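You operate a simulated robot arm through the tools that you are given. There is no shell and no other tool. Be economical: measure what you need, move in short steps, check, and stop when the job is done.

You run a simulated two-armed robot. Do the job below in one go: nothing can be reset, and whatever is moved stays where it is left.

## Task
Pick up the blue brush from the top of the die bench with one hand, pass it to the other hand and put it on the top of the die cabinet.

The check looks at the end state, three seconds after you hand in, the way a careful person would. Anything else that was tipped, shoved, dropped, spilled or broken makes it a failure.

## Robot
Two 7-joint arms with two-finger parallel grippers on one trunk, on a base that drives. Base frame: it is fixed to the floor where the robot stands at the start and does not move with it; the origin is under the middle of the robot, x ahead of it, y to its left, z up; the surface under the hand at the start is at about z = 860. Lengths are in mm, angles in degrees, forces in N, time in s.
The left shoulder is at the start at [144, 171, 1135], the right one opposite. With the tool pointing down near the work surface each hand reaches from about 460 to 940 mm from the robot's upright axis, wherever it stands, measured 20 degrees to its own side. Places, roughly: blue brush (5x5x11 cm) [800, 200, 900]; top of the die cabinet [600, 1600, 1000]. Payload 4.4 kg a hand.
The tool frame of a hand sits at the grasp point between the pads (the TCP): z along the fingers, y along the line on which they close. The tips reach 23 mm beyond it. The gripper opens to 94 mm. The fingers are 38 mm wide and 10 mm thick; the gripper's body (54 by 96 mm) begins 39 mm behind the TCP.
Orientation is that of the tool frame in the base frame, as a unit quaternion [x, y, z, w]. With the fingers straight down and closing along the base's y, the tool's x points along the base's -x, its y along +y and its z along -z.

## Interface
- The arms move only by the tool step_arm. It takes "left_targets", "right_targets" or both (then of equal length, played together; a hand with none holds still); each is a list of rows, each a list of 7 numbers: the closure in counts, from 0 (fully open) to 255 (shut), then the shift along the tool's x, y, z in mm, then the turn, a rotation vector about the tool's x, y, z in degrees. In form: [[claw, dx, dy, dz, wx, wy, wz], ...]. A call has 1 to 12 rows; each row shifts and turns the commanded pose from where the row before left it, along the tool's axes as they then stand. Rows are played at 5 a second. More than 50 mm and 8.6 degrees between two rows, or a gripper value outside its range, and nothing of the call is played. A pose out of reach is approached as far as the arm can. The call stops where the force on the tool passes 40 N (or 10 N more than at its start, if that is more) or the arm is blocked; 0.2 s more then pass. The fingers move at their own pace (about 72 mm/s each) and stop on an object; they squeeze with about 27 N. The grip force told is the motor's: it shows also when the fingers shut on nothing. Time passes only in rows, and 0.2 s behind the last, so rows that do not move let the fingers close. It gives the time, the measured TCP pose, the force on the tool (base axes), the opening and the grip force at its end, in the units of the frame above (readings bear some noise), with the torque about the TCP (base axes, N m) and any sound that the robot's microphone picked up.
- Cameras (640 x 400 px; columns grow to the right, rows downward): "scene" is now at [262.2, 36.9, 1295.6]; the picture's right is [0.41, -0.91, 0.00], its down [-0.33, -0.15, -0.93] and it looks along [0.85, 0.38, -0.36] (base axes); focal length 240 px, centre (320, 200). "left" rides on the left gripper at [87, -16, -74] in its tool frame; the picture's right is [0.18, 0.98, 0.00], its down [-0.58, 0.11, -0.81] and it looks along [-0.79, 0.15, 0.59] (tool axes); focal length 243 px, centre (320, 200). "right" rides on the right gripper at [86, 16, -75] in its tool frame; the picture's right is [-0.18, 0.98, 0.00], its down [-0.58, -0.11, -0.81] and it looks along [-0.79, -0.15, 0.59] (tool axes); focal length 243 px, centre (320, 200). There is no depth. A picture from a camera that has moved, and an enlarged one, comes with that camera's place and axes in the base frame and with its lens.
- capture(camera): a new picture of that camera. The clock stands still meanwhile.
- lift_body(by): slides the trunk up (or, below 0, down) by that many mm; the arms and the scene camera ride with it, the base frame stays. It gives what a move gives, with no picture.
- base_move(legs): drives the robot by 1 to 6 legs, each [ahead, left, turn to the left] in mm, mm and degrees, along the robot's own axes; the way and the turn of a leg run together, so that a leg with both is an arc; at most 1500 mm and 180 degrees a leg. The arms and the cameras ride along, it lands a little off, and it stops where it bumps. It gives what a move gives.
- head_to(pan, tilt): turns the head with the scene camera to pan (to the left, within 80 degrees either way) and tilt (down, from -29 to 69), counted from straight ahead of the robot. It gives what a move gives.
- zoom(camera, box): a new picture of the part [left, top, right, bottom] of that camera's present view, enlarged. The clock stands still meanwhile.
- finish_job(): hands the job in; it is judged then, once.

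Work in short steps. Places have to be worked out from the pictures, the camera data and where the tool is seen: move nearer, look again, correct. Check each grasp and each placing, and mend what went wrong. You have 120 turns and 100 pictures in all, those below and enlarged ones among them. Open the grippers and draw the arms clear of the work before you hand the job in, unless the task says otherwise; then end with one line.

The tools are called as name(argument=value, ...) on one line, values as JSON. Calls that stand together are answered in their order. step_arm: Moves the arms, as the interface text tells. Its arguments: {"type":"object","properties":{"left_targets":{"type":"array","items":{"type":"array","items":{"type":"number"}}},"right_targets":{"type":"array","items":{"type":"array","items":{"type":"number"}}}},"required":[]} The other tools are called the same way: lift_body (by) slides the trunk up or down; base_move (legs) drives the base; head_to (pan, tilt) turns the head that bears the scene camera; capture (camera) takes a picture; zoom (camera, box) takes an enlarged picture of a part of a camera's view; finish_job () hands the job in.

At the start:

```text
time: 0.0
left_tool_pos: [393.5, 323.4, 1173.2]
left_ee_rot: [-0.001, 1.0, 0.0, 0.0]
left_wrist_force: [0.5, -0.4, 0.6]
left_moment: [0.03, -0.02, 0.04]
left_finger_gap: 93.9
left_grip_force: 0.1
right_tool_pos: [624.4, -120.3, 1090.5]
right_ee_rot: [0.0, 1.0, 0.0, 0.0]
right_wrist_force: [-0.5, -0.2, 0.3]
right_moment: [0.03, -0.02, 0.03]
right_finger_gap: 94.1
right_grip_force: 0.0
trunk travel left (down, up): [-150.0, 238.0]
robot x, y, heading: [1.7, -1.3, -0.1]
head pan, tilt: [24.2, 21.1]
```

scene: 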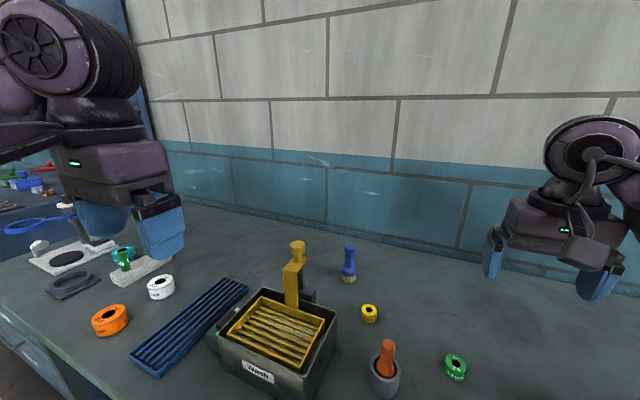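
right: 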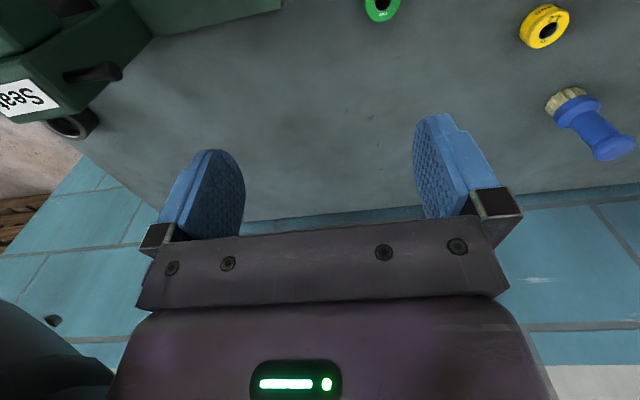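
left: 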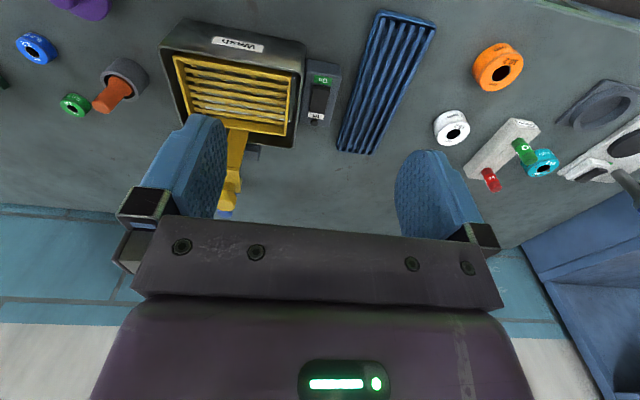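

The blue brush stands upright behind the wash tub, at about (780, 185). I'll look closer at it, then turn the head toward the cabinet.

zoom(camera="scene", box=[240, 200, 480, 350])

head_to(pan=75, tilt=20)

capture(camera="scene")

```text
2.67 times, centred on (360, 275) of scene
camera zoom: at [262.2, 36.9, 1295.6], right [0.41, -0.91, 0.0], down [-0.33, -0.15, -0.93], along [0.85, 0.38, -0.36], focal length 641 px, centre (213, 0)
```

zoom: 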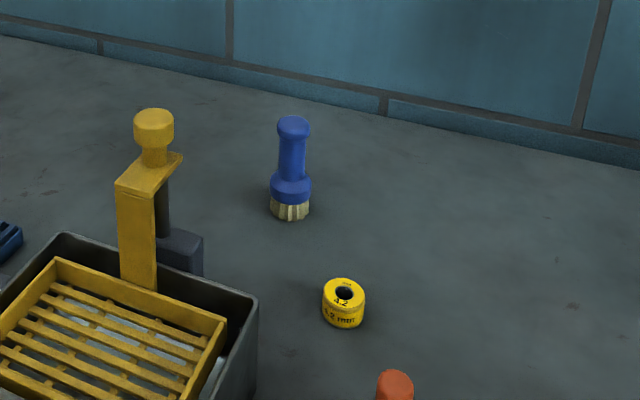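

```text
time: 1.2
left_tool_pos: [393.7, 324.4, 1173.2]
left_ee_rot: [0.0, 1.0, 0.0, 0.0]
left_wrist_force: [0.0, -1.2, 0.3]
left_moment: [-0.03, 0.01, 0.01]
left_finger_gap: 94.0
left_grip_force: 0.1
right_tool_pos: [624.1, -119.2, 1091.3]
right_ee_rot: [0.0, 1.0, 0.0, 0.0]
right_wrist_force: [-0.4, -0.3, -0.8]
right_moment: [0.0, -0.02, -0.02]
right_finger_gap: 94.1
right_grip_force: 0.0
trunk travel left (down, up): [-150.0, 238.0]
robot x, y, heading: [3.5, 0.2, 0.0]
head pan, tilt: [75.0, 20.0]
```

```text
95 pictures are left
camera scene: at [201.6, 88.7, 1297.5], right [0.97, -0.26, 0.0], down [-0.09, -0.33, -0.94], along [0.24, 0.91, -0.34], focal length 240 px, centre (320, 200)
```

scene: 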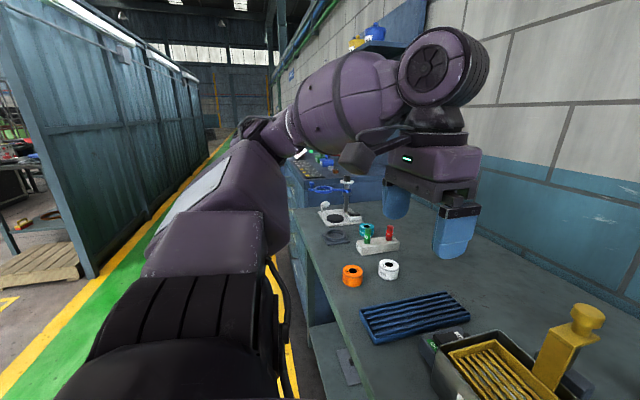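

The brush is about at (779, 183), with its base at z≈860, a collar about 42 mm wide and a knob at z≈965. My plan is for the right hand to take the knob, tilted 30° with its body leaning to the right. The left hand then takes the collar from the left side. First I turn the right hand 90° in place.

step_arm(right_targets=[[0, 0, 0, 0, 0, 0, -8.2], [0, 0, 0, 0, 0, 0, -8.2], [0, 0, 0, 0, 0, 0, -8.2], [0, 0, 0, 0, 0, 0, -8.2], [0, 0, 0, 0, 0, 0, -8.2], [0, 0, 0, 0, 0, 0, -8.2], [0, 0, 0, 0, 0, 0, -8.2], [0, 0, 0, 0, 0, 0, -8.2], [0, 0, 0, 0, 0, 0, -8.2], [0, 0, 0, 0, 0, 0, -8.2], [0, 0, 0, 0, 0, 0, -8]])

head_to(pan=15, tilt=25)

capture(camera="scene")

```text
time: 3.6
left_tool_pos: [393.5, 323.9, 1174.0]
left_ee_rot: [-0.001, 1.0, 0.0, 0.001]
left_wrist_force: [0.1, 0.0, -0.5]
left_moment: [0.03, 0.0, 0.02]
left_finger_gap: 93.9
left_grip_force: 0.1
right_tool_pos: [623.9, -120.3, 1089.4]
right_ee_rot: [-0.541, 0.841, 0.0, 0.0]
right_wrist_force: [-0.3, 1.0, -0.4]
right_moment: [0.02, 0.02, 0.01]
right_finger_gap: 94.3
right_grip_force: 0.0
right hand out of reach, approached as far as the arm can: row 9, 10, 11
trunk travel left (down, up): [-150.0, 238.0]
robot x, y, heading: [2.1, -1.8, 0.2]
head pan, tilt: [75.0, 20.0]
```

```text
time: 4.9
left_tool_pos: [393.4, 322.7, 1173.5]
left_ee_rot: [-0.001, 1.0, 0.0, 0.0]
left_wrist_force: [-0.5, -0.2, -0.3]
left_moment: [0.03, 0.0, 0.03]
left_finger_gap: 94.2
left_grip_force: 0.0
right_tool_pos: [624.6, -120.5, 1091.6]
right_ee_rot: [-0.542, 0.84, 0.0, -0.001]
right_wrist_force: [-0.5, -0.2, 0.4]
right_moment: [-0.01, -0.01, -0.01]
right_finger_gap: 94.3
right_grip_force: 0.0
trunk travel left (down, up): [-150.0, 238.0]
robot x, y, heading: [-1.8, -1.5, 0.2]
head pan, tilt: [15.0, 25.0]
```

```text
94 pictures are left
camera scene: at [266.4, 22.7, 1289.4], right [0.26, -0.97, 0.0], down [-0.41, -0.11, -0.91], along [0.88, 0.24, -0.42], focal length 240 px, centre (320, 200)
```

scene: 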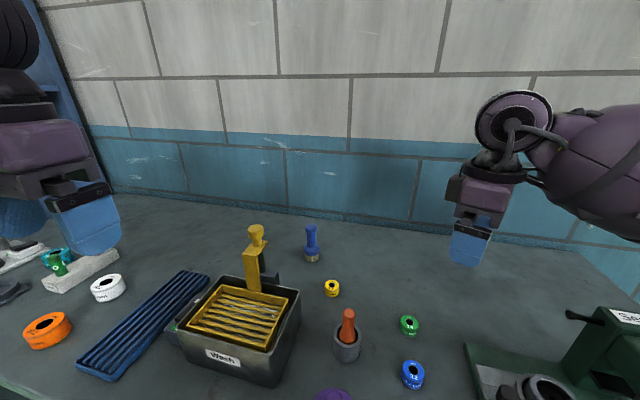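

The yaw stopped at about 65° because of a joint limit, which is still usable. I back off a little and add the tilt to see how the hand responds.

step_arm(right_targets=[[0, 0, 0, 0, 0, 0, 8], [0, 0, 0, 0, 0, -7.5, 0], [0, 0, 0, 0, 0, -7.5, 0], [0, 0, 0, 0, 0, -7.5, 0], [0, 0, 0, 0, 0, -7.5, 0]])

```text
time: 6.1
left_tool_pos: [394.1, 323.2, 1173.5]
left_ee_rot: [-0.001, 1.0, 0.0, 0.001]
left_wrist_force: [-0.3, -0.4, 0.2]
left_moment: [-0.03, -0.02, 0.04]
left_finger_gap: 93.9
left_grip_force: 0.1
right_tool_pos: [623.9, -121.2, 1089.5]
right_ee_rot: [-0.465, 0.847, 0.125, 0.227]
right_wrist_force: [0.1, -0.1, -0.2]
right_moment: [-0.03, -0.02, -0.02]
right_finger_gap: 93.7
right_grip_force: 0.0
trunk travel left (down, up): [-150.0, 238.0]
robot x, y, heading: [2.0, -1.0, 0.1]
head pan, tilt: [15.0, 25.0]
```

The tilt is right, and the fingers now point along (0.27, 0.42, −0.87). Next I move to a standoff about 130 mm short of the knob.

step_arm(right_targets=[[0, -38, 5.3, 25.8, 0, 0, 0], [0, -38, 5.3, 25.8, 0, 0, 0], [0, -38, 5.3, 25.8, 0, 0, 0], [0, -38, 5.3, 25.8, 0, 0, 0], [0, -38, 5.3, 25.8, 0, 0, 0], [0, -38, 5.3, 25.8, 0, 0, 0]])

capture(camera="right")

capture(camera="scene")

```text
time: 7.5
left_tool_pos: [393.5, 324.1, 1172.3]
left_ee_rot: [-0.001, 1.0, -0.001, 0.0]
left_wrist_force: [0.1, -0.4, -0.7]
left_moment: [-0.05, -0.03, -0.01]
left_finger_gap: 93.8
left_grip_force: 0.0
right_tool_pos: [745.4, 132.1, 1071.1]
right_ee_rot: [-0.466, 0.846, 0.125, 0.226]
right_wrist_force: [-1.2, 0.4, 0.3]
right_moment: [-0.01, -0.01, 0.02]
right_finger_gap: 94.0
right_grip_force: 0.1
trunk travel left (down, up): [-150.0, 238.0]
robot x, y, heading: [2.2, 2.9, -0.2]
head pan, tilt: [15.0, 25.0]
```

```text
93 pictures are left
camera right: at [671.1, 45.7, 1092.3], right [-0.74, 0.66, 0.09], down [0.15, 0.03, 0.99], along [0.65, 0.75, -0.12], focal length 243 px, centre (320, 200)
```

right: 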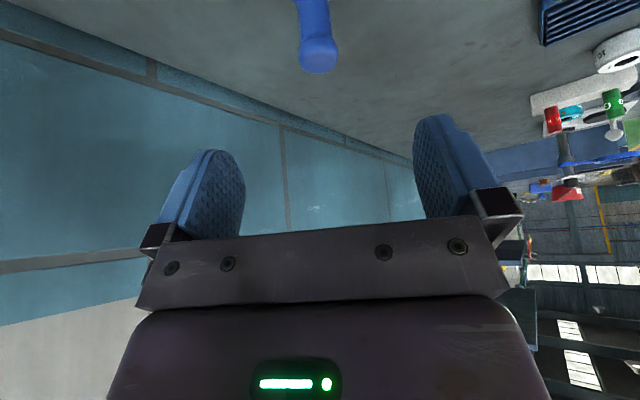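

```text
92 pictures are left
camera scene: at [266.6, 24.1, 1289.3], right [0.26, -0.97, 0.0], down [-0.41, -0.11, -0.91], along [0.88, 0.23, -0.42], focal length 240 px, centre (320, 200)
```

scene: 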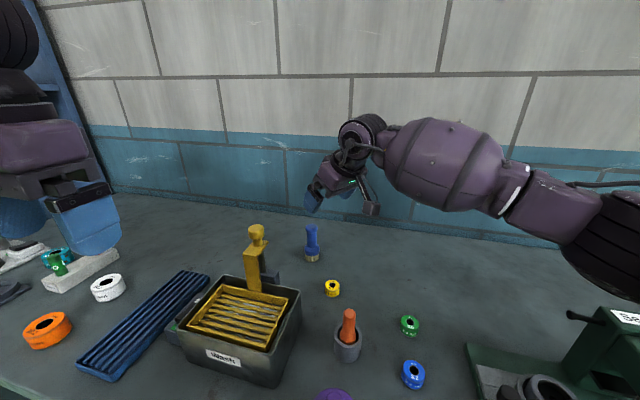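

The right camera puts the knob at about (774, 179, 960), and the scene view agrees. I move 80 mm along the approach and look again.

step_arm(right_targets=[[0, 3, 0, 40, 0, 0, 0], [0, 3, 0, 40, 0, 0, 0], [0, 0, 0, 0, 0, 0, 0]])

capture(camera="right")

zoom(camera="scene", box=[220, 140, 420, 300])

```text
time: 8.3
left_tool_pos: [393.6, 322.3, 1173.9]
left_ee_rot: [-0.001, 1.0, 0.0, 0.001]
left_wrist_force: [-0.7, -1.2, 0.5]
left_moment: [-0.02, -0.02, -0.04]
left_finger_gap: 94.1
left_grip_force: 0.0
right_tool_pos: [763.4, 159.1, 998.7]
right_ee_rot: [-0.465, 0.847, 0.125, 0.226]
right_wrist_force: [0.3, 0.5, -0.7]
right_moment: [0.01, 0.0, 0.02]
right_finger_gap: 94.1
right_grip_force: 0.0
trunk travel left (down, up): [-150.0, 238.0]
robot x, y, heading: [-1.3, 2.3, -0.0]
head pan, tilt: [15.0, 25.0]
```

```text
91 pictures are left
camera right: at [689.6, 72.7, 1019.6], right [-0.74, 0.66, 0.09], down [0.15, 0.03, 0.99], along [0.65, 0.75, -0.12], focal length 243 px, centre (320, 200)
```

right: 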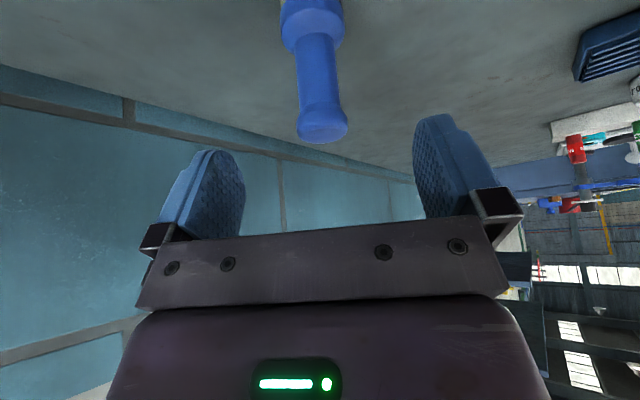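

```text
2.50 times, centred on (320, 220) of scene
camera zoom: at [265.9, 22.5, 1289.7], right [0.26, -0.97, 0.0], down [-0.41, -0.11, -0.91], along [0.88, 0.23, -0.42], focal length 601 px, centre (320, 150)
```

zoom: 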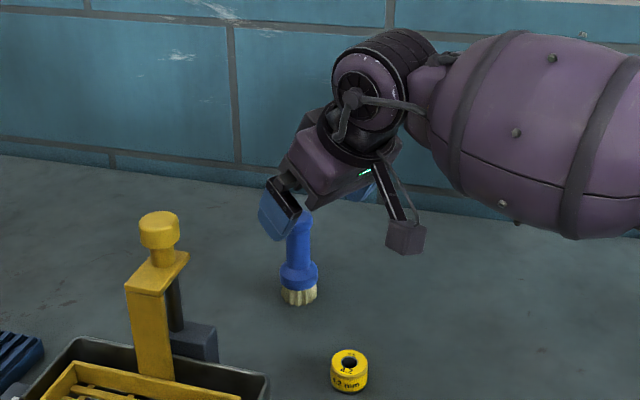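

The camera housing is solid. Combining both views, the knob is at about (785, 190) with its top at z≈955. I go the last ~63 mm with the fingers still open and check before closing.

step_arm(right_targets=[[0, -3, -1, 21, 0, 0, 0], [0, -2, -0.7, 21, 0, 0, 0], [0, -2, 0, 20, 0, 0, 0], [0, 0, 0, 0, 0, 0, 0]])

capture(camera="right")

zoom(camera="scene", box=[220, 140, 420, 300])

```text
time: 9.3
left_tool_pos: [393.6, 323.4, 1174.3]
left_ee_rot: [-0.001, 1.0, 0.0, 0.0]
left_wrist_force: [-0.7, -0.3, -0.7]
left_moment: [0.01, -0.02, 0.03]
left_finger_gap: 93.8
left_grip_force: 0.0
right_tool_pos: [771.9, 168.5, 981.1]
right_ee_rot: [-0.464, 0.847, 0.124, 0.227]
right_wrist_force: [0.3, -0.4, 0.5]
right_moment: [0.02, -0.01, -0.02]
right_finger_gap: 94.1
right_grip_force: 0.0
right hand out of reach, approached as far as the arm can: row 2, 3
trunk travel left (down, up): [-150.0, 238.0]
robot x, y, heading: [-3.2, 1.8, 0.0]
head pan, tilt: [15.0, 25.0]
```

```text
89 pictures are left
camera right: at [697.3, 82.7, 1002.3], right [-0.74, 0.66, 0.09], down [0.15, 0.03, 0.99], along [0.65, 0.75, -0.12], focal length 243 px, centre (320, 200)
```

right: 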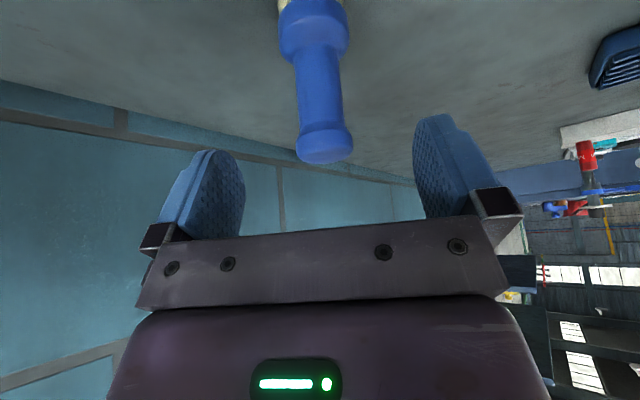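

```text
2.50 times, centred on (320, 220) of scene
camera zoom: at [266.3, 22.5, 1289.5], right [0.26, -0.97, 0.0], down [-0.41, -0.11, -0.91], along [0.88, 0.23, -0.42], focal length 601 px, centre (320, 150)
```

zoom: 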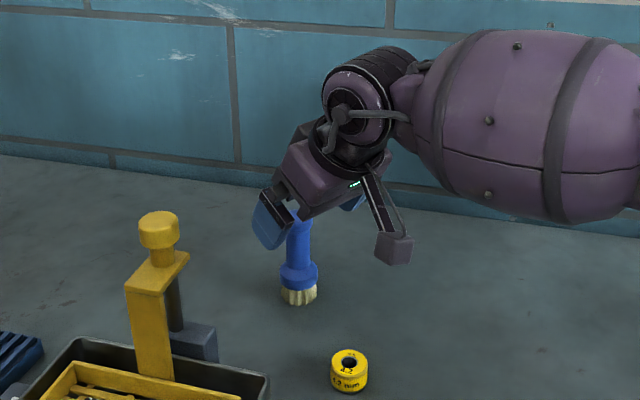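

The arm hit a joint limit at z = 981. The fingers already straddle the knob, so I lower the trunk 33 mm to come straight down and then correct horizontally.

lift_body(by=-33)

step_arm(right_targets=[[0, -11, 0, 6, 0, 0, 0], [0, -11, 0.5, 6, 0, 0, 0], [0, 0, 0, 0, 0, 0, 0]])

capture(camera="right")

zoom(camera="scene", box=[220, 140, 420, 300])

```text
time: 10.1
left_tool_pos: [391.4, 322.7, 1143.2]
left_ee_rot: [-0.001, 1.0, 0.0, 0.002]
left_wrist_force: [-0.6, -0.6, 0.0]
left_moment: [0.02, -0.05, 0.0]
left_finger_gap: 93.9
left_grip_force: 0.1
right_tool_pos: [769.4, 168.8, 952.9]
right_ee_rot: [-0.465, 0.846, 0.125, 0.229]
right_wrist_force: [-1.0, 0.2, 0.3]
right_moment: [0.0, -0.01, -0.01]
right_finger_gap: 94.0
right_grip_force: 0.0
trunk travel left (down, up): [-117.0, 271.0]
robot x, y, heading: [-2.6, -1.2, 0.0]
head pan, tilt: [15.0, 25.0]
```

```text
time: 10.9
left_tool_pos: [393.7, 322.7, 1141.9]
left_ee_rot: [-0.002, 1.0, 0.0, 0.0]
left_wrist_force: [-0.2, -0.7, 0.1]
left_moment: [-0.03, -0.02, 0.02]
left_finger_gap: 93.9
left_grip_force: 0.1
right_tool_pos: [783.6, 189.4, 950.3]
right_ee_rot: [-0.465, 0.847, 0.125, 0.227]
right_wrist_force: [0.0, -0.6, -0.2]
right_moment: [-0.03, -0.01, 0.01]
right_finger_gap: 94.0
right_grip_force: 0.1
trunk travel left (down, up): [-117.0, 271.0]
robot x, y, heading: [1.0, 1.2, 0.0]
head pan, tilt: [15.0, 25.0]
```

```text
87 pictures are left
camera right: at [710.0, 104.3, 970.3], right [-0.74, 0.66, 0.09], down [0.15, 0.03, 0.99], along [0.65, 0.75, -0.12], focal length 243 px, centre (320, 200)
```

right: 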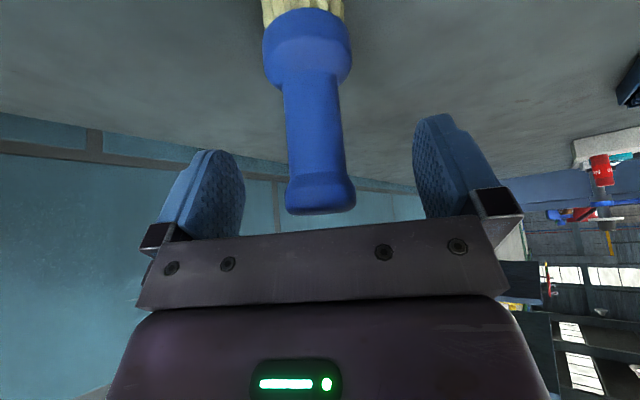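

```text
2.50 times, centred on (320, 220) of scene
camera zoom: at [300.6, 22.5, 1249.4], right [0.26, -0.97, 0.0], down [-0.41, -0.11, -0.91], along [0.88, 0.23, -0.42], focal length 601 px, centre (320, 150)
```

zoom: 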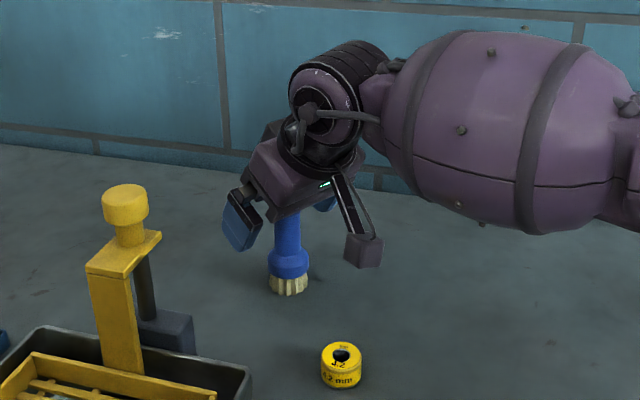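

The knob sits between the fingers, about 7 mm ahead of the pad centre. I shift slightly and close.

step_arm(right_targets=[[0, -5, -1.5, 7, 0, 0, 0], [60, 0, 0, 0, 0, 0, 0], [120, 0, 0, 0, 0, 0, 0], [180, 0, 0, 0, 0, 0, 0], [255, 0, 0, 0, 0, 0, 0], [255, 0, 0, 0, 0, 0, 0], [255, 0, 0, 0, 0, 0, 0]])

capture(camera="right")

```text
time: 12.5
left_tool_pos: [394.6, 323.4, 1140.7]
left_ee_rot: [-0.002, 1.0, 0.001, 0.0]
left_wrist_force: [0.7, -0.4, -0.1]
left_moment: [0.01, -0.02, -0.02]
left_finger_gap: 93.9
left_grip_force: 0.0
right_tool_pos: [788.4, 196.8, 945.5]
right_ee_rot: [-0.465, 0.846, 0.125, 0.227]
right_wrist_force: [-0.6, -0.7, 0.3]
right_moment: [0.05, -0.02, 0.01]
right_finger_gap: 26.9
right_grip_force: 26.7
trunk travel left (down, up): [-117.0, 271.0]
robot x, y, heading: [0.2, 1.3, -0.4]
head pan, tilt: [15.0, 25.0]
```

```text
85 pictures are left
camera right: at [715.1, 110.4, 966.2], right [-0.74, 0.66, 0.09], down [0.15, 0.03, 0.99], along [0.65, 0.75, -0.12], focal length 243 px, centre (320, 200)
```

right: 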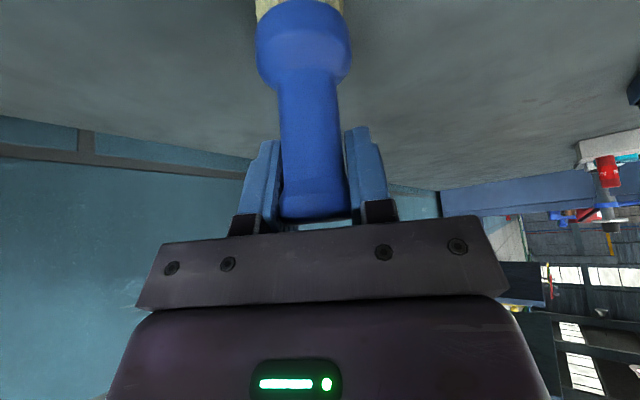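

The grip holds at 27 mm with 27 N. I lift straight up with the trunk and check.

lift_body(by=150)

capture(camera="right")

capture(camera="scene")

```text
time: 14.2
left_tool_pos: [394.2, 323.3, 1290.0]
left_ee_rot: [0.0, 1.0, -0.001, -0.001]
left_wrist_force: [0.5, 0.8, -0.5]
left_moment: [0.02, 0.06, -0.01]
left_finger_gap: 94.0
left_grip_force: 0.0
right_tool_pos: [702.7, 196.1, 1358.2]
right_ee_rot: [-0.481, 0.784, 0.028, 0.391]
right_wrist_force: [0.2, 0.1, -1.4]
right_moment: [0.02, 0.02, 0.04]
right_finger_gap: 27.0
right_grip_force: 26.9
trunk travel left (down, up): [-267.0, 121.0]
robot x, y, heading: [1.5, -3.8, -0.1]
head pan, tilt: [15.0, 25.0]
```

```text
84 pictures are left
camera right: at [625.9, 110.0, 1349.2], right [-0.72, 0.66, -0.21], down [-0.25, 0.03, 0.97], along [0.65, 0.75, 0.15], focal length 243 px, centre (320, 200)
```

right: 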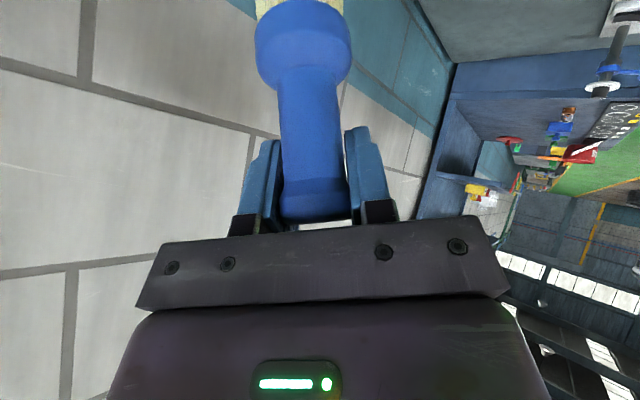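

```text
83 pictures are left
camera scene: at [169.8, 22.9, 1417.6], right [0.26, -0.97, 0.0], down [-0.41, -0.11, -0.91], along [0.88, 0.23, -0.42], focal length 240 px, centre (320, 200)
```

scene: 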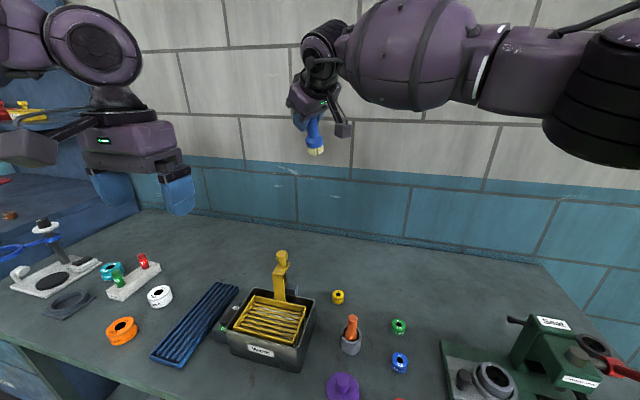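

The brush is held firmly, though the trunk move also swung the right arm up and twisted it a little. I turn the right hand back so the brush hangs vertical.

step_arm(right_targets=[[255, 0, 0, 0, -5.6, 4.1, 3.3], [255, 0, 0, 0, -5.6, 4.1, 3.3], [255, 0, 0, 0, -5.6, 4.1, 3.3], [255, 0, 0, 0, 0, 0, 0]])

```text
time: 15.2
left_tool_pos: [394.2, 322.1, 1289.8]
left_ee_rot: [0.0, 1.0, 0.0, -0.001]
left_wrist_force: [-0.2, -0.8, 0.3]
left_moment: [0.05, -0.04, -0.02]
left_finger_gap: 93.9
left_grip_force: 0.0
right_tool_pos: [700.4, 196.9, 1360.5]
right_ee_rot: [-0.481, 0.783, 0.029, 0.393]
right_wrist_force: [-0.3, -0.1, -1.4]
right_moment: [0.02, 0.04, 0.0]
right_finger_gap: 26.9
right_grip_force: 27.4
right hand out of reach, approached as far as the arm can: row 1, 2, 3
trunk travel left (down, up): [-267.0, 121.0]
robot x, y, heading: [-1.3, 2.2, 0.1]
head pan, tilt: [15.0, 25.0]
```

Rotating is out of reach at this spot, so I bring the hand back in and down first, to about (620, 20, 1190).

step_arm(right_targets=[[255, 42.8, 4, -0.8, 0, 0, 0], [255, 42.8, 4, -0.8, 0, 0, 0], [255, 42.8, 4, -0.8, 0, 0, 0], [255, 42.8, 4, -0.8, 0, 0, 0], [255, 42.8, 4, -0.8, 0, 0, 0], [255, 42.8, 4, -0.8, 0, 0, 0], [255, 0, 0, 0, -5.6, 4.1, 3.3], [255, 0, 0, 0, -5.6, 4.1, 3.3], [255, 0, 0, 0, -5.6, 4.1, 3.3], [255, 0, 0, 0, 0, 0, 0]])

capture(camera="scene")

```text
time: 17.4
left_tool_pos: [393.2, 323.4, 1289.7]
left_ee_rot: [-0.001, 1.0, 0.0, 0.0]
left_wrist_force: [-0.6, 0.7, -0.4]
left_moment: [0.0, -0.04, -0.01]
left_finger_gap: 94.0
left_grip_force: 0.0
right_tool_pos: [620.2, 18.4, 1191.5]
right_ee_rot: [-0.464, 0.847, 0.125, 0.227]
right_wrist_force: [0.0, 0.4, -0.5]
right_moment: [0.02, 0.0, -0.03]
right_finger_gap: 26.9
right_grip_force: 27.1
trunk travel left (down, up): [-267.0, 121.0]
robot x, y, heading: [0.0, 0.5, 0.0]
head pan, tilt: [15.0, 25.0]
```

```text
82 pictures are left
camera scene: at [168.4, 22.4, 1418.1], right [0.26, -0.97, 0.0], down [-0.41, -0.11, -0.91], along [0.88, 0.23, -0.42], focal length 240 px, centre (320, 200)
```

scene: 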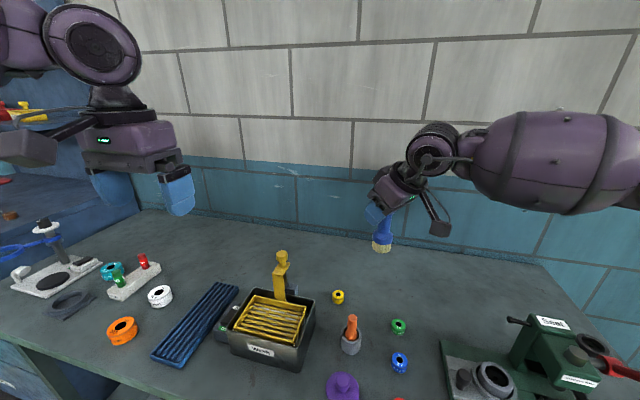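

The brush hangs vertical at (620, 18). I'll zoom in on it and start turning the left hand toward pointing at −y.

step_arm(left_targets=[[0, 0, 0, 0, 0, 0, -8.5], [0, 0, 0, 0, 0, 0, -8.5], [0, 0, 0, 0, 0, 0, -8.5], [0, 0, 0, 0, 0, 0, -8.5], [0, 0, 0, 0, 0, 0, -8.5], [0, 0, 0, 0, 0, 0, -8.5], [0, 0, 0, 0, 0, 0, -8.5], [0, 0, 0, 0, 0, 0, -8.5], [0, 0, 0, 0, 0, 0, -8.5], [0, 0, 0, 0, 0, 0, -8.5], [0, 0, 0, 0, 0, 0, -8.5]])

zoom(camera="scene", box=[330, 160, 490, 260])

```text
time: 19.8
left_tool_pos: [393.2, 322.0, 1289.9]
left_ee_rot: [0.73, -0.684, 0.0, -0.001]
left_wrist_force: [0.1, 0.8, -0.5]
left_moment: [0.07, -0.01, -0.03]
left_finger_gap: 93.8
left_grip_force: 0.0
right_tool_pos: [620.5, 18.8, 1190.8]
right_ee_rot: [-0.464, 0.846, 0.125, 0.229]
right_wrist_force: [0.1, -0.1, -1.2]
right_moment: [-0.03, -0.04, -0.02]
right_finger_gap: 27.0
right_grip_force: 27.0
trunk travel left (down, up): [-267.0, 121.0]
robot x, y, heading: [-1.8, -3.0, -0.1]
head pan, tilt: [15.0, 25.0]
```

```text
4.00 times, centred on (410, 210) of scene
camera zoom: at [168.6, 22.5, 1418.1], right [0.26, -0.97, 0.0], down [-0.41, -0.11, -0.91], along [0.88, 0.23, -0.42], focal length 961 px, centre (-40, 160)
```

zoom: 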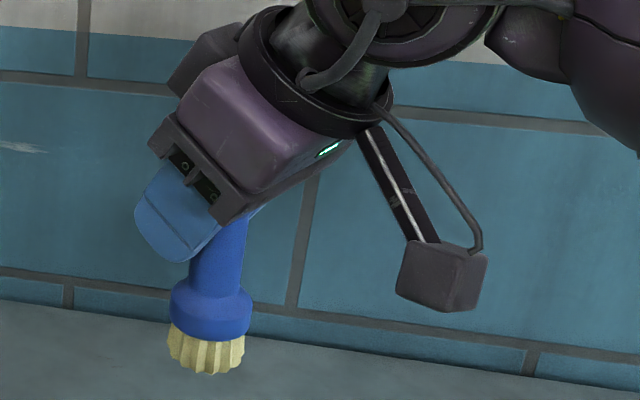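

The left yaw reached 93°. From the zoom, the collar is about 43 mm wide and centred at z≈1134. I tilt the left hand 70° so its fingers point toward −y, 20° below horizontal.

step_arm(left_targets=[[0, 0, 0, 0, 0, 7.8, 0], [0, 0, 0, 0, 0, 7.8, 0], [0, 0, 0, 0, 0, 7.8, 0], [0, 0, 0, 0, 0, 7.8, 0], [0, 0, 0, 0, 0, 7.8, 0], [0, 0, 0, 0, 0, 7.8, 0], [0, 0, 0, 0, 0, 7.8, 0], [0, 0, 0, 0, 0, 7.8, 0], [0, 0, 0, 0, 0, 7.6, 0]])

head_to(pan=20, tilt=20)

capture(camera="scene")

```text
time: 22.0
left_tool_pos: [376.4, 374.9, 1212.9]
left_ee_rot: [0.707, -0.485, 0.333, 0.393]
left_wrist_force: [0.2, 0.1, 0.5]
left_moment: [-0.01, 0.06, -0.02]
left_finger_gap: 93.9
left_grip_force: 0.1
right_tool_pos: [620.7, 18.6, 1189.9]
right_ee_rot: [-0.463, 0.847, 0.125, 0.228]
right_wrist_force: [-0.1, 0.4, -0.6]
right_moment: [0.01, -0.01, 0.02]
right_finger_gap: 27.4
right_grip_force: 27.0
trunk travel left (down, up): [-267.0, 121.0]
robot x, y, heading: [-2.9, -1.2, 0.1]
head pan, tilt: [15.0, 25.0]
stopped in row 9 (left hand): the arm was blocked; the commanded pose is now the measured one
```

```text
time: 22.7
left_tool_pos: [375.2, 374.6, 1213.8]
left_ee_rot: [0.707, -0.485, 0.333, 0.394]
left_wrist_force: [-0.3, -0.2, 0.0]
left_moment: [0.0, -0.01, 0.0]
left_finger_gap: 94.0
left_grip_force: 0.1
right_tool_pos: [620.2, 17.5, 1191.1]
right_ee_rot: [-0.464, 0.847, 0.125, 0.228]
right_wrist_force: [0.0, 0.3, -1.5]
right_moment: [0.0, -0.01, 0.01]
right_finger_gap: 26.8
right_grip_force: 27.1
trunk travel left (down, up): [-267.0, 121.0]
robot x, y, heading: [-0.9, 1.9, 0.1]
head pan, tilt: [20.0, 20.0]
```

```text
80 pictures are left
camera scene: at [166.9, 30.7, 1426.1], right [0.34, -0.94, 0.0], down [-0.32, -0.12, -0.94], along [0.88, 0.32, -0.34], focal length 240 px, centre (320, 200)
```

scene: 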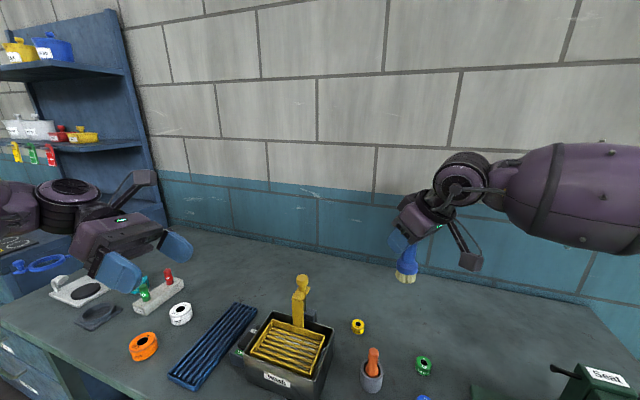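

The left hand stopped at (376, 375, 1213), pointing −y about 28° down with a slight roll. I move it forward to the standoff before the brush and then correct the orientation there.

step_arm(left_targets=[[0, 20.2, -27, 33.7, 0, 0, 0], [0, 20.2, -27, 33.7, 0, 0, 0], [0, 20.2, -27, 33.7, 0, 0, 0], [0, 20.2, -27, 33.7, 0, 0, 0], [0, 20.2, -27, 33.7, 0, 0, 0], [0, 20.2, -27, 33.7, 0, 0, 0], [0, 0, 0, 0, 0, 0, 0]])

capture(camera="scene")

```text
time: 24.3
left_tool_pos: [563.1, 189.2, 1192.3]
left_ee_rot: [0.706, -0.485, 0.334, 0.394]
left_wrist_force: [-0.7, 0.0, 0.3]
left_moment: [0.03, 0.02, 0.02]
left_finger_gap: 94.2
left_grip_force: 0.2
left hand out of reach, approached as far as the arm can: row 2, 3
right_tool_pos: [618.9, 19.3, 1192.0]
right_ee_rot: [-0.464, 0.847, 0.124, 0.23]
right_wrist_force: [-0.1, 0.3, -1.2]
right_moment: [0.02, 0.0, 0.02]
right_finger_gap: 27.0
right_grip_force: 27.1
trunk travel left (down, up): [-267.0, 121.0]
robot x, y, heading: [-1.3, -2.5, 0.2]
head pan, tilt: [20.0, 20.0]
```

```text
79 pictures are left
camera scene: at [165.4, 31.5, 1426.5], right [0.34, -0.94, 0.0], down [-0.32, -0.12, -0.94], along [0.88, 0.32, -0.34], focal length 240 px, centre (320, 200)
```

scene: 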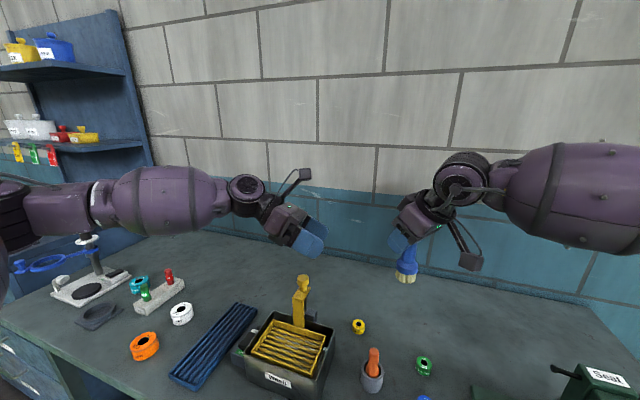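

Both hands face each other. I level the left hand's roll and then look through its camera.

step_arm(left_targets=[[0, 0, 0, 0, -0.4, 3, 7.6], [0, 0, 0, 0, -0.4, 3, 7.6], [0, 0, 0, 0, 0, 0, 0]])

capture(camera="left")

```text
time: 25.1
left_tool_pos: [564.8, 188.3, 1190.8]
left_ee_rot: [0.614, -0.555, 0.416, 0.376]
left_wrist_force: [-0.7, 0.5, -0.4]
left_moment: [0.02, 0.01, 0.0]
left_finger_gap: 93.9
left_grip_force: 0.1
right_tool_pos: [621.0, 18.1, 1191.2]
right_ee_rot: [-0.464, 0.847, 0.124, 0.229]
right_wrist_force: [-0.3, -0.4, -1.5]
right_moment: [0.03, 0.01, -0.04]
right_finger_gap: 26.9
right_grip_force: 26.9
trunk travel left (down, up): [-267.0, 121.0]
robot x, y, heading: [2.4, 1.7, -0.1]
head pan, tilt: [20.0, 20.0]
```

```text
78 pictures are left
camera left: at [577.0, 226.4, 1299.0], right [-0.97, -0.17, 0.17], down [-0.21, 0.95, -0.24], along [-0.12, -0.27, -0.96], focal length 243 px, centre (320, 200)
```

left: 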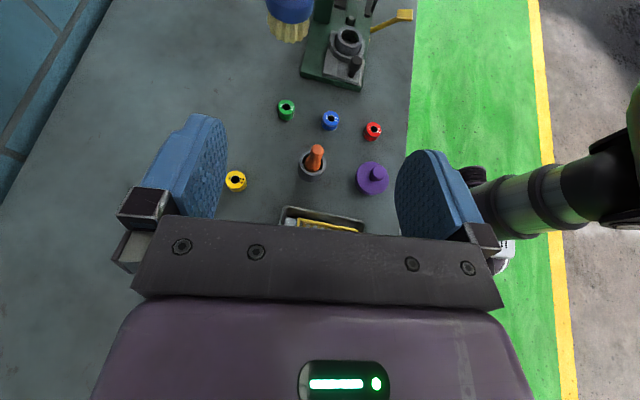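

The left camera shows the brush base at about (613, 5, 1097). I advance to about 100 mm short of the collar and look again.

step_arm(left_targets=[[0, 4.5, -10.3, 31.8, 0, 0, 0], [0, 4.5, -10.3, 31.8, 0, 0, 0], [0, 4.5, -10.3, 31.8, 0, 0, 0], [0, 0, 0, 0, 0, 0, 0]])

capture(camera="left")

zoom(camera="scene", box=[280, 140, 500, 300])

capture(camera="right")

```text
time: 26.1
left_tool_pos: [603.8, 97.7, 1167.9]
left_ee_rot: [0.614, -0.555, 0.416, 0.376]
left_wrist_force: [0.8, -0.1, -0.3]
left_moment: [0.02, -0.04, 0.01]
left_finger_gap: 94.2
left_grip_force: 0.0
right_tool_pos: [620.1, 18.7, 1191.9]
right_ee_rot: [-0.465, 0.846, 0.124, 0.229]
right_wrist_force: [0.1, 0.3, -0.3]
right_moment: [0.02, 0.0, -0.03]
right_finger_gap: 26.9
right_grip_force: 26.6
trunk travel left (down, up): [-267.0, 121.0]
robot x, y, heading: [-3.1, 1.5, -0.2]
head pan, tilt: [20.0, 20.0]
```

```text
77 pictures are left
camera left: at [616.6, 136.4, 1276.0], right [-0.97, -0.17, 0.17], down [-0.21, 0.95, -0.24], along [-0.12, -0.27, -0.96], focal length 243 px, centre (320, 200)
```

left: 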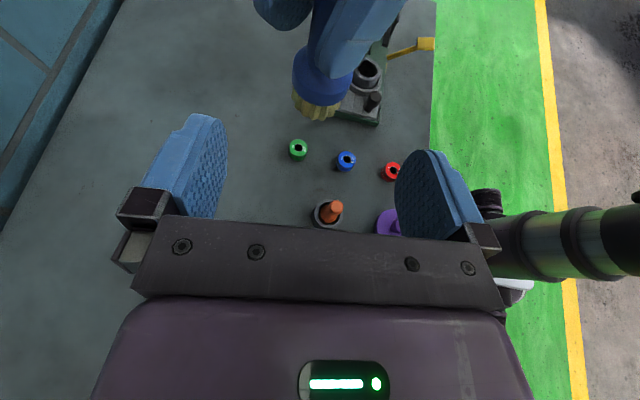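

```text
2.50 times, centred on (390, 220) of scene
camera zoom: at [166.3, 31.4, 1426.3], right [0.34, -0.94, 0.0], down [-0.32, -0.12, -0.94], along [0.88, 0.32, -0.34], focal length 601 px, centre (145, 150)
```

zoom: 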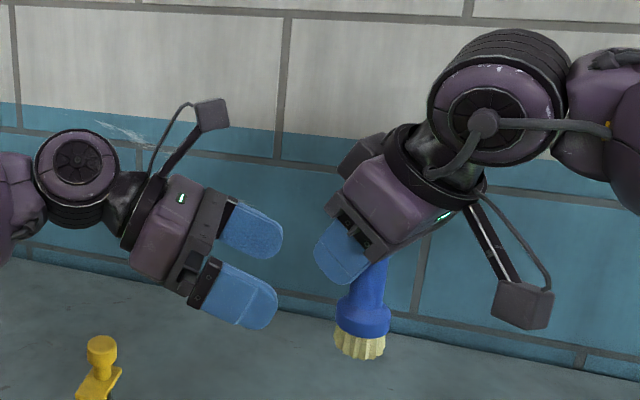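

```text
75 pictures are left
camera right: at [545.8, -66.6, 1212.4], right [-0.74, 0.66, 0.09], down [0.14, 0.02, 0.99], along [0.65, 0.75, -0.11], focal length 243 px, centre (320, 200)
```

right: 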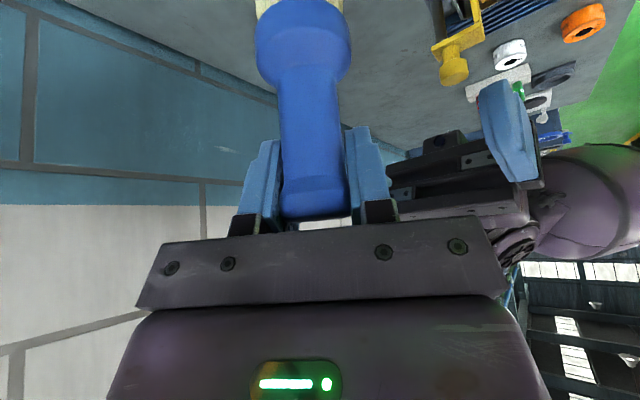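

Triangulating puts the brush axis at about (609, 8), with the base at about 1105 and the collar at about 1136. The left camera housing would pass very close to a lug on the right wrist if I came straight in. I swing the left approach 40° about the vertical so it comes from the robot's side.

step_arm(left_targets=[[0, 0, 0, -15, 7.42, 0, -2.96], [0, 0, 0, -15, 7.42, 0, -2.96], [0, 0, 0, 0, 7.42, 0, -2.96], [0, 0, 0, 0, 7.42, 0, -2.96], [0, 0, 0, 0, 7.42, 0, -2.96], [0, 0, 0, 0, 0, 0, 0]])

capture(camera="left")

capture(camera="scene")

```text
time: 27.5
left_tool_pos: [599.5, 117.6, 1177.4]
left_ee_rot: [0.707, -0.435, 0.476, 0.291]
left_wrist_force: [-0.3, 0.7, 0.6]
left_moment: [-0.04, -0.02, -0.01]
left_finger_gap: 94.0
left_grip_force: 0.0
left hand out of reach, approached as far as the arm can: row 3, 4, 5
right_tool_pos: [621.0, 20.0, 1191.3]
right_ee_rot: [-0.464, 0.847, 0.124, 0.229]
right_wrist_force: [0.2, 0.2, -0.6]
right_moment: [0.03, -0.03, -0.01]
right_finger_gap: 27.0
right_grip_force: 27.2
trunk travel left (down, up): [-267.0, 121.0]
robot x, y, heading: [0.7, 0.2, 0.1]
head pan, tilt: [20.0, 20.0]
```

```text
74 pictures are left
camera left: at [597.2, 156.4, 1286.5], right [-0.84, -0.51, 0.17], down [-0.53, 0.81, -0.23], along [-0.02, -0.29, -0.96], focal length 243 px, centre (320, 200)
```

left: 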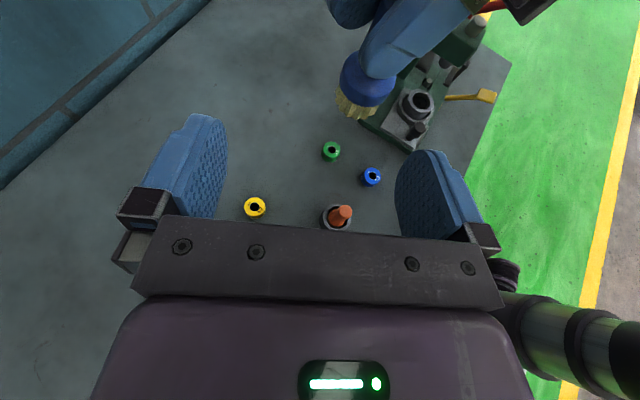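

```text
73 pictures are left
camera scene: at [167.1, 31.0, 1426.1], right [0.34, -0.94, 0.0], down [-0.32, -0.12, -0.94], along [0.88, 0.32, -0.34], focal length 240 px, centre (320, 200)
```

scene: 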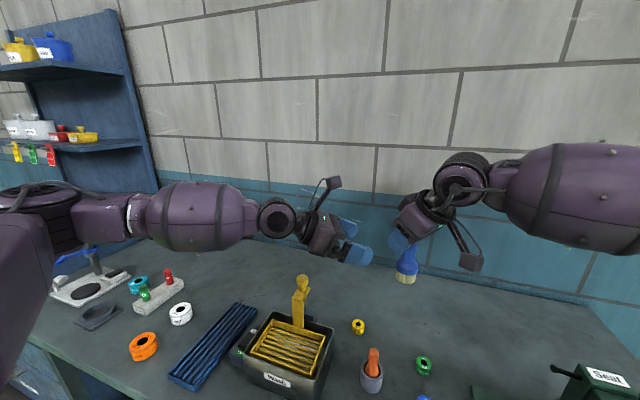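

The left hand turned about 22° before hitting a limit. I turn the right hand 40° clockwise about the vertical instead, so its lug faces away from the left hand.

step_arm(right_targets=[[255, 0, 0, 0, 4, 0, 6.94], [255, 0, 0, 0, 4, 0, 6.94], [255, 0, 0, 0, 4, 0, 6.94], [255, 0, 0, 0, 4, 0, 6.94], [255, 0, 0, 0, 4, 0, 6.94], [255, 0, 0, 0, 0, 0, 0]])

capture(camera="left")

zoom(camera="scene", box=[280, 140, 500, 300])

```text
time: 28.9
left_tool_pos: [599.3, 116.7, 1180.1]
left_ee_rot: [0.708, -0.434, 0.476, 0.29]
left_wrist_force: [-0.6, 0.0, 0.5]
left_moment: [0.0, 0.04, -0.04]
left_finger_gap: 94.1
left_grip_force: 0.0
right_tool_pos: [621.2, 18.3, 1191.4]
right_ee_rot: [-0.146, 0.954, 0.041, 0.257]
right_wrist_force: [-0.4, 0.6, 0.4]
right_moment: [-0.01, 0.01, -0.02]
right_finger_gap: 0.0
right_grip_force: 26.6
trunk travel left (down, up): [-267.0, 121.0]
robot x, y, heading: [3.0, -0.6, 0.1]
head pan, tilt: [20.0, 20.0]
```

```text
72 pictures are left
camera left: at [597.2, 155.7, 1286.7], right [-0.84, -0.51, 0.17], down [-0.53, 0.81, -0.23], along [-0.02, -0.29, -0.96], focal length 243 px, centre (320, 200)
```

left: 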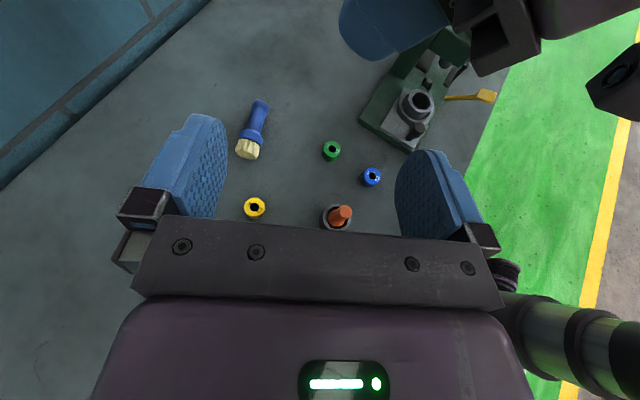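

```text
2.50 times, centred on (390, 220) of scene
camera zoom: at [167.0, 30.4, 1426.1], right [0.34, -0.94, 0.0], down [-0.32, -0.12, -0.94], along [0.88, 0.32, -0.34], focal length 601 px, centre (145, 150)
```

zoom: 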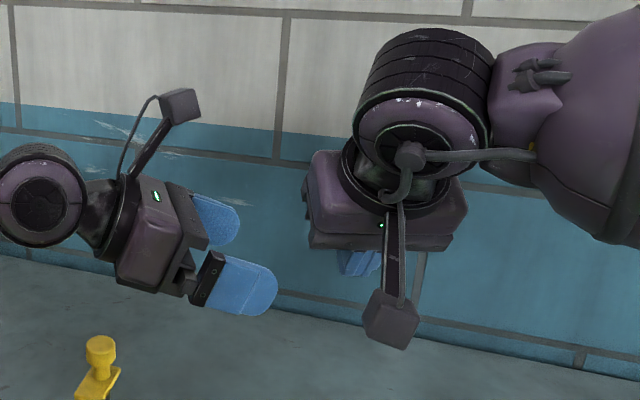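

The brush slipped out of the edge grip and now lies on the bench, from about (742, 25) at the bristles to (776, −62) at the knob. Nothing else looks disturbed. I draw the left hand back, open the right hand and straighten it.

step_arm(left_targets=[[0, 0, 0, -40, 0, 0, 0], [0, 0, 0, -40, 0, 0, 0], [0, 0, 0, -40, 0, 0, 0], [0, 0, 0, -40, 0, 0, 0], [0, 0, 0, 0, 0, 0, 0]], right_targets=[[0, 0, 0, 0, 0, 7.5, 0], [0, 0, 0, 0, 0, 7.5, 0], [0, 0, 0, 0, 0, 7.5, 0], [0, 0, 0, 0, 0, 7.5, 0], [0, 0, 0, 0, 0, 0, 0]])

head_to(pan=0, tilt=35)

capture(camera="scene")

capture(camera="right")

```text
time: 30.1
left_tool_pos: [531.8, 247.6, 1239.7]
left_ee_rot: [0.706, -0.436, 0.475, 0.292]
left_wrist_force: [0.0, -0.3, -0.5]
left_moment: [-0.01, 0.01, 0.0]
left_finger_gap: 93.8
left_grip_force: 0.1
right_tool_pos: [620.2, 17.7, 1190.6]
right_ee_rot: [-0.151, 0.989, 0.002, 0.001]
right_wrist_force: [-0.2, 0.6, 0.0]
right_moment: [-0.01, 0.01, -0.01]
right_finger_gap: 94.0
right_grip_force: 0.1
trunk travel left (down, up): [-267.0, 121.0]
robot x, y, heading: [-2.1, -1.4, -0.1]
head pan, tilt: [20.0, 20.0]
```

```text
time: 30.9
left_tool_pos: [530.9, 248.5, 1240.3]
left_ee_rot: [0.707, -0.434, 0.477, 0.291]
left_wrist_force: [0.2, 0.0, 0.2]
left_moment: [-0.01, 0.01, 0.01]
left_finger_gap: 93.9
left_grip_force: 0.0
right_tool_pos: [619.3, 18.5, 1189.6]
right_ee_rot: [-0.151, 0.989, 0.001, 0.002]
right_wrist_force: [-0.1, 0.7, -0.1]
right_moment: [-0.01, 0.0, 0.02]
right_finger_gap: 94.0
right_grip_force: 0.1
trunk travel left (down, up): [-267.0, 121.0]
robot x, y, heading: [-1.5, -3.8, 0.1]
head pan, tilt: [0.0, 35.0]
```

```text
70 pictures are left
camera scene: at [167.6, -1.1, 1402.3], right [0.0, -1.0, 0.0], down [-0.57, 0.0, -0.82], along [0.82, 0.0, -0.57], focal length 240 px, centre (320, 200)
```

scene: 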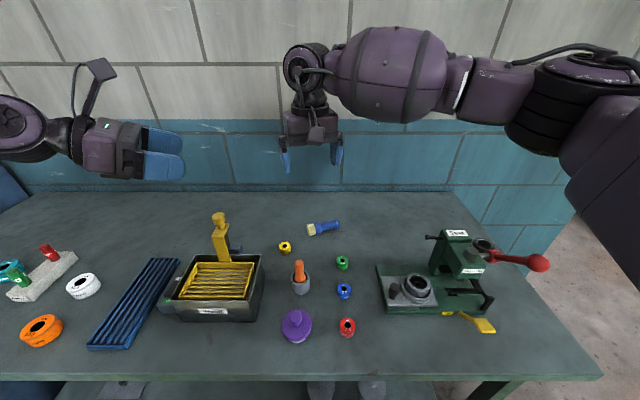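

```text
69 pictures are left
camera right: at [532.5, 8.1, 1265.1], right [-0.12, 0.99, 0.0], down [0.59, 0.07, 0.81], along [0.8, 0.1, -0.59], focal length 243 px, centre (320, 200)
```

right: 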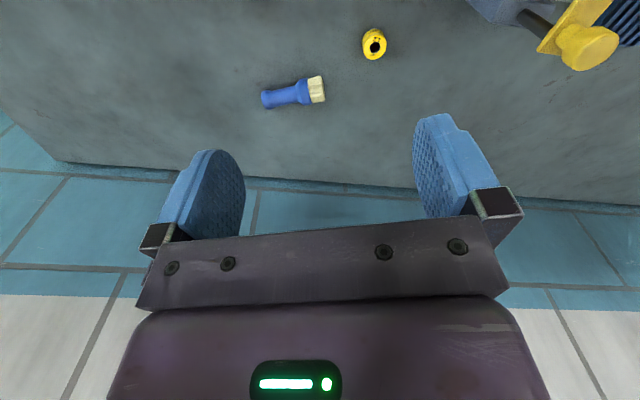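

The brush axis runs from the knob end at (778, −60) to the bristle end at (749, 31). I turn the right hand about 90° clockwise so it can close across the handle.

step_arm(right_targets=[[0, 0, 0, 0, 0, 0, 8.2], [0, 0, 0, 0, 0, 0, 8.2], [0, 0, 0, 0, 0, 0, 8.2], [0, 0, 0, 0, 0, 0, 8.2], [0, 0, 0, 0, 0, 0, 8.2], [0, 0, 0, 0, 0, 0, 8.2], [0, 0, 0, 0, 0, 0, 8.2], [0, 0, 0, 0, 0, 0, 8.2], [0, 0, 0, 0, 0, 0, 8.2], [0, 0, 0, 0, 0, 0, 8.2], [0, 0, 0, 0, 0, 0, 8]])

step_arm(right_targets=[[0, 0, 0, 0, 0, 7.5, 0], [0, 0, 0, 0, 0, 7.5, 0], [0, 0, 0, 0, 0, 7.5, 0], [0, 0, 0, 0, 0, 7.5, 0], [0, 0, 0, 0, 0, 7.5, 0], [0, 0, 0, 0, 0, 7.5, 0], [0, 0, 0, 0, 0, 0, 0]])

capture(camera="scene")

```text
time: 33.3
left_tool_pos: [532.6, 247.2, 1240.1]
left_ee_rot: [0.708, -0.434, 0.476, 0.29]
left_wrist_force: [-0.6, -0.4, 0.3]
left_moment: [-0.02, 0.0, -0.01]
left_finger_gap: 94.2
left_grip_force: 0.0
right_tool_pos: [621.3, 19.4, 1191.1]
right_ee_rot: [0.594, 0.805, 0.002, 0.0]
right_wrist_force: [-0.2, 0.3, 1.1]
right_moment: [0.02, 0.02, 0.0]
right_finger_gap: 94.1
right_grip_force: 0.1
trunk travel left (down, up): [-267.0, 121.0]
robot x, y, heading: [1.2, 1.0, 0.1]
head pan, tilt: [0.0, 35.0]
```

```text
time: 34.9
left_tool_pos: [530.6, 248.8, 1239.8]
left_ee_rot: [0.707, -0.434, 0.476, 0.291]
left_wrist_force: [-0.3, 0.6, -0.5]
left_moment: [-0.01, -0.01, 0.05]
left_finger_gap: 94.0
left_grip_force: 0.1
right_tool_pos: [621.8, 20.2, 1191.8]
right_ee_rot: [0.546, 0.744, 0.229, -0.309]
right_wrist_force: [0.0, -0.6, 0.2]
right_moment: [0.03, -0.02, 0.01]
right_finger_gap: 93.7
right_grip_force: 0.1
trunk travel left (down, up): [-267.0, 121.0]
robot x, y, heading: [1.8, -3.0, 0.0]
head pan, tilt: [0.0, 35.0]
```

```text
68 pictures are left
camera scene: at [167.3, -0.9, 1402.4], right [0.0, -1.0, 0.0], down [-0.57, 0.0, -0.82], along [0.82, 0.0, -0.57], focal length 240 px, centre (320, 200)
```

scene: 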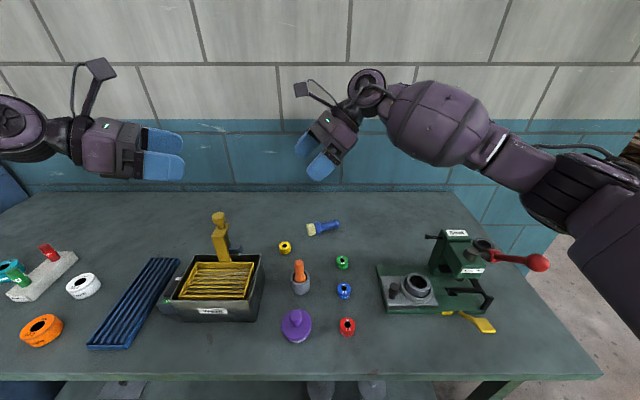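

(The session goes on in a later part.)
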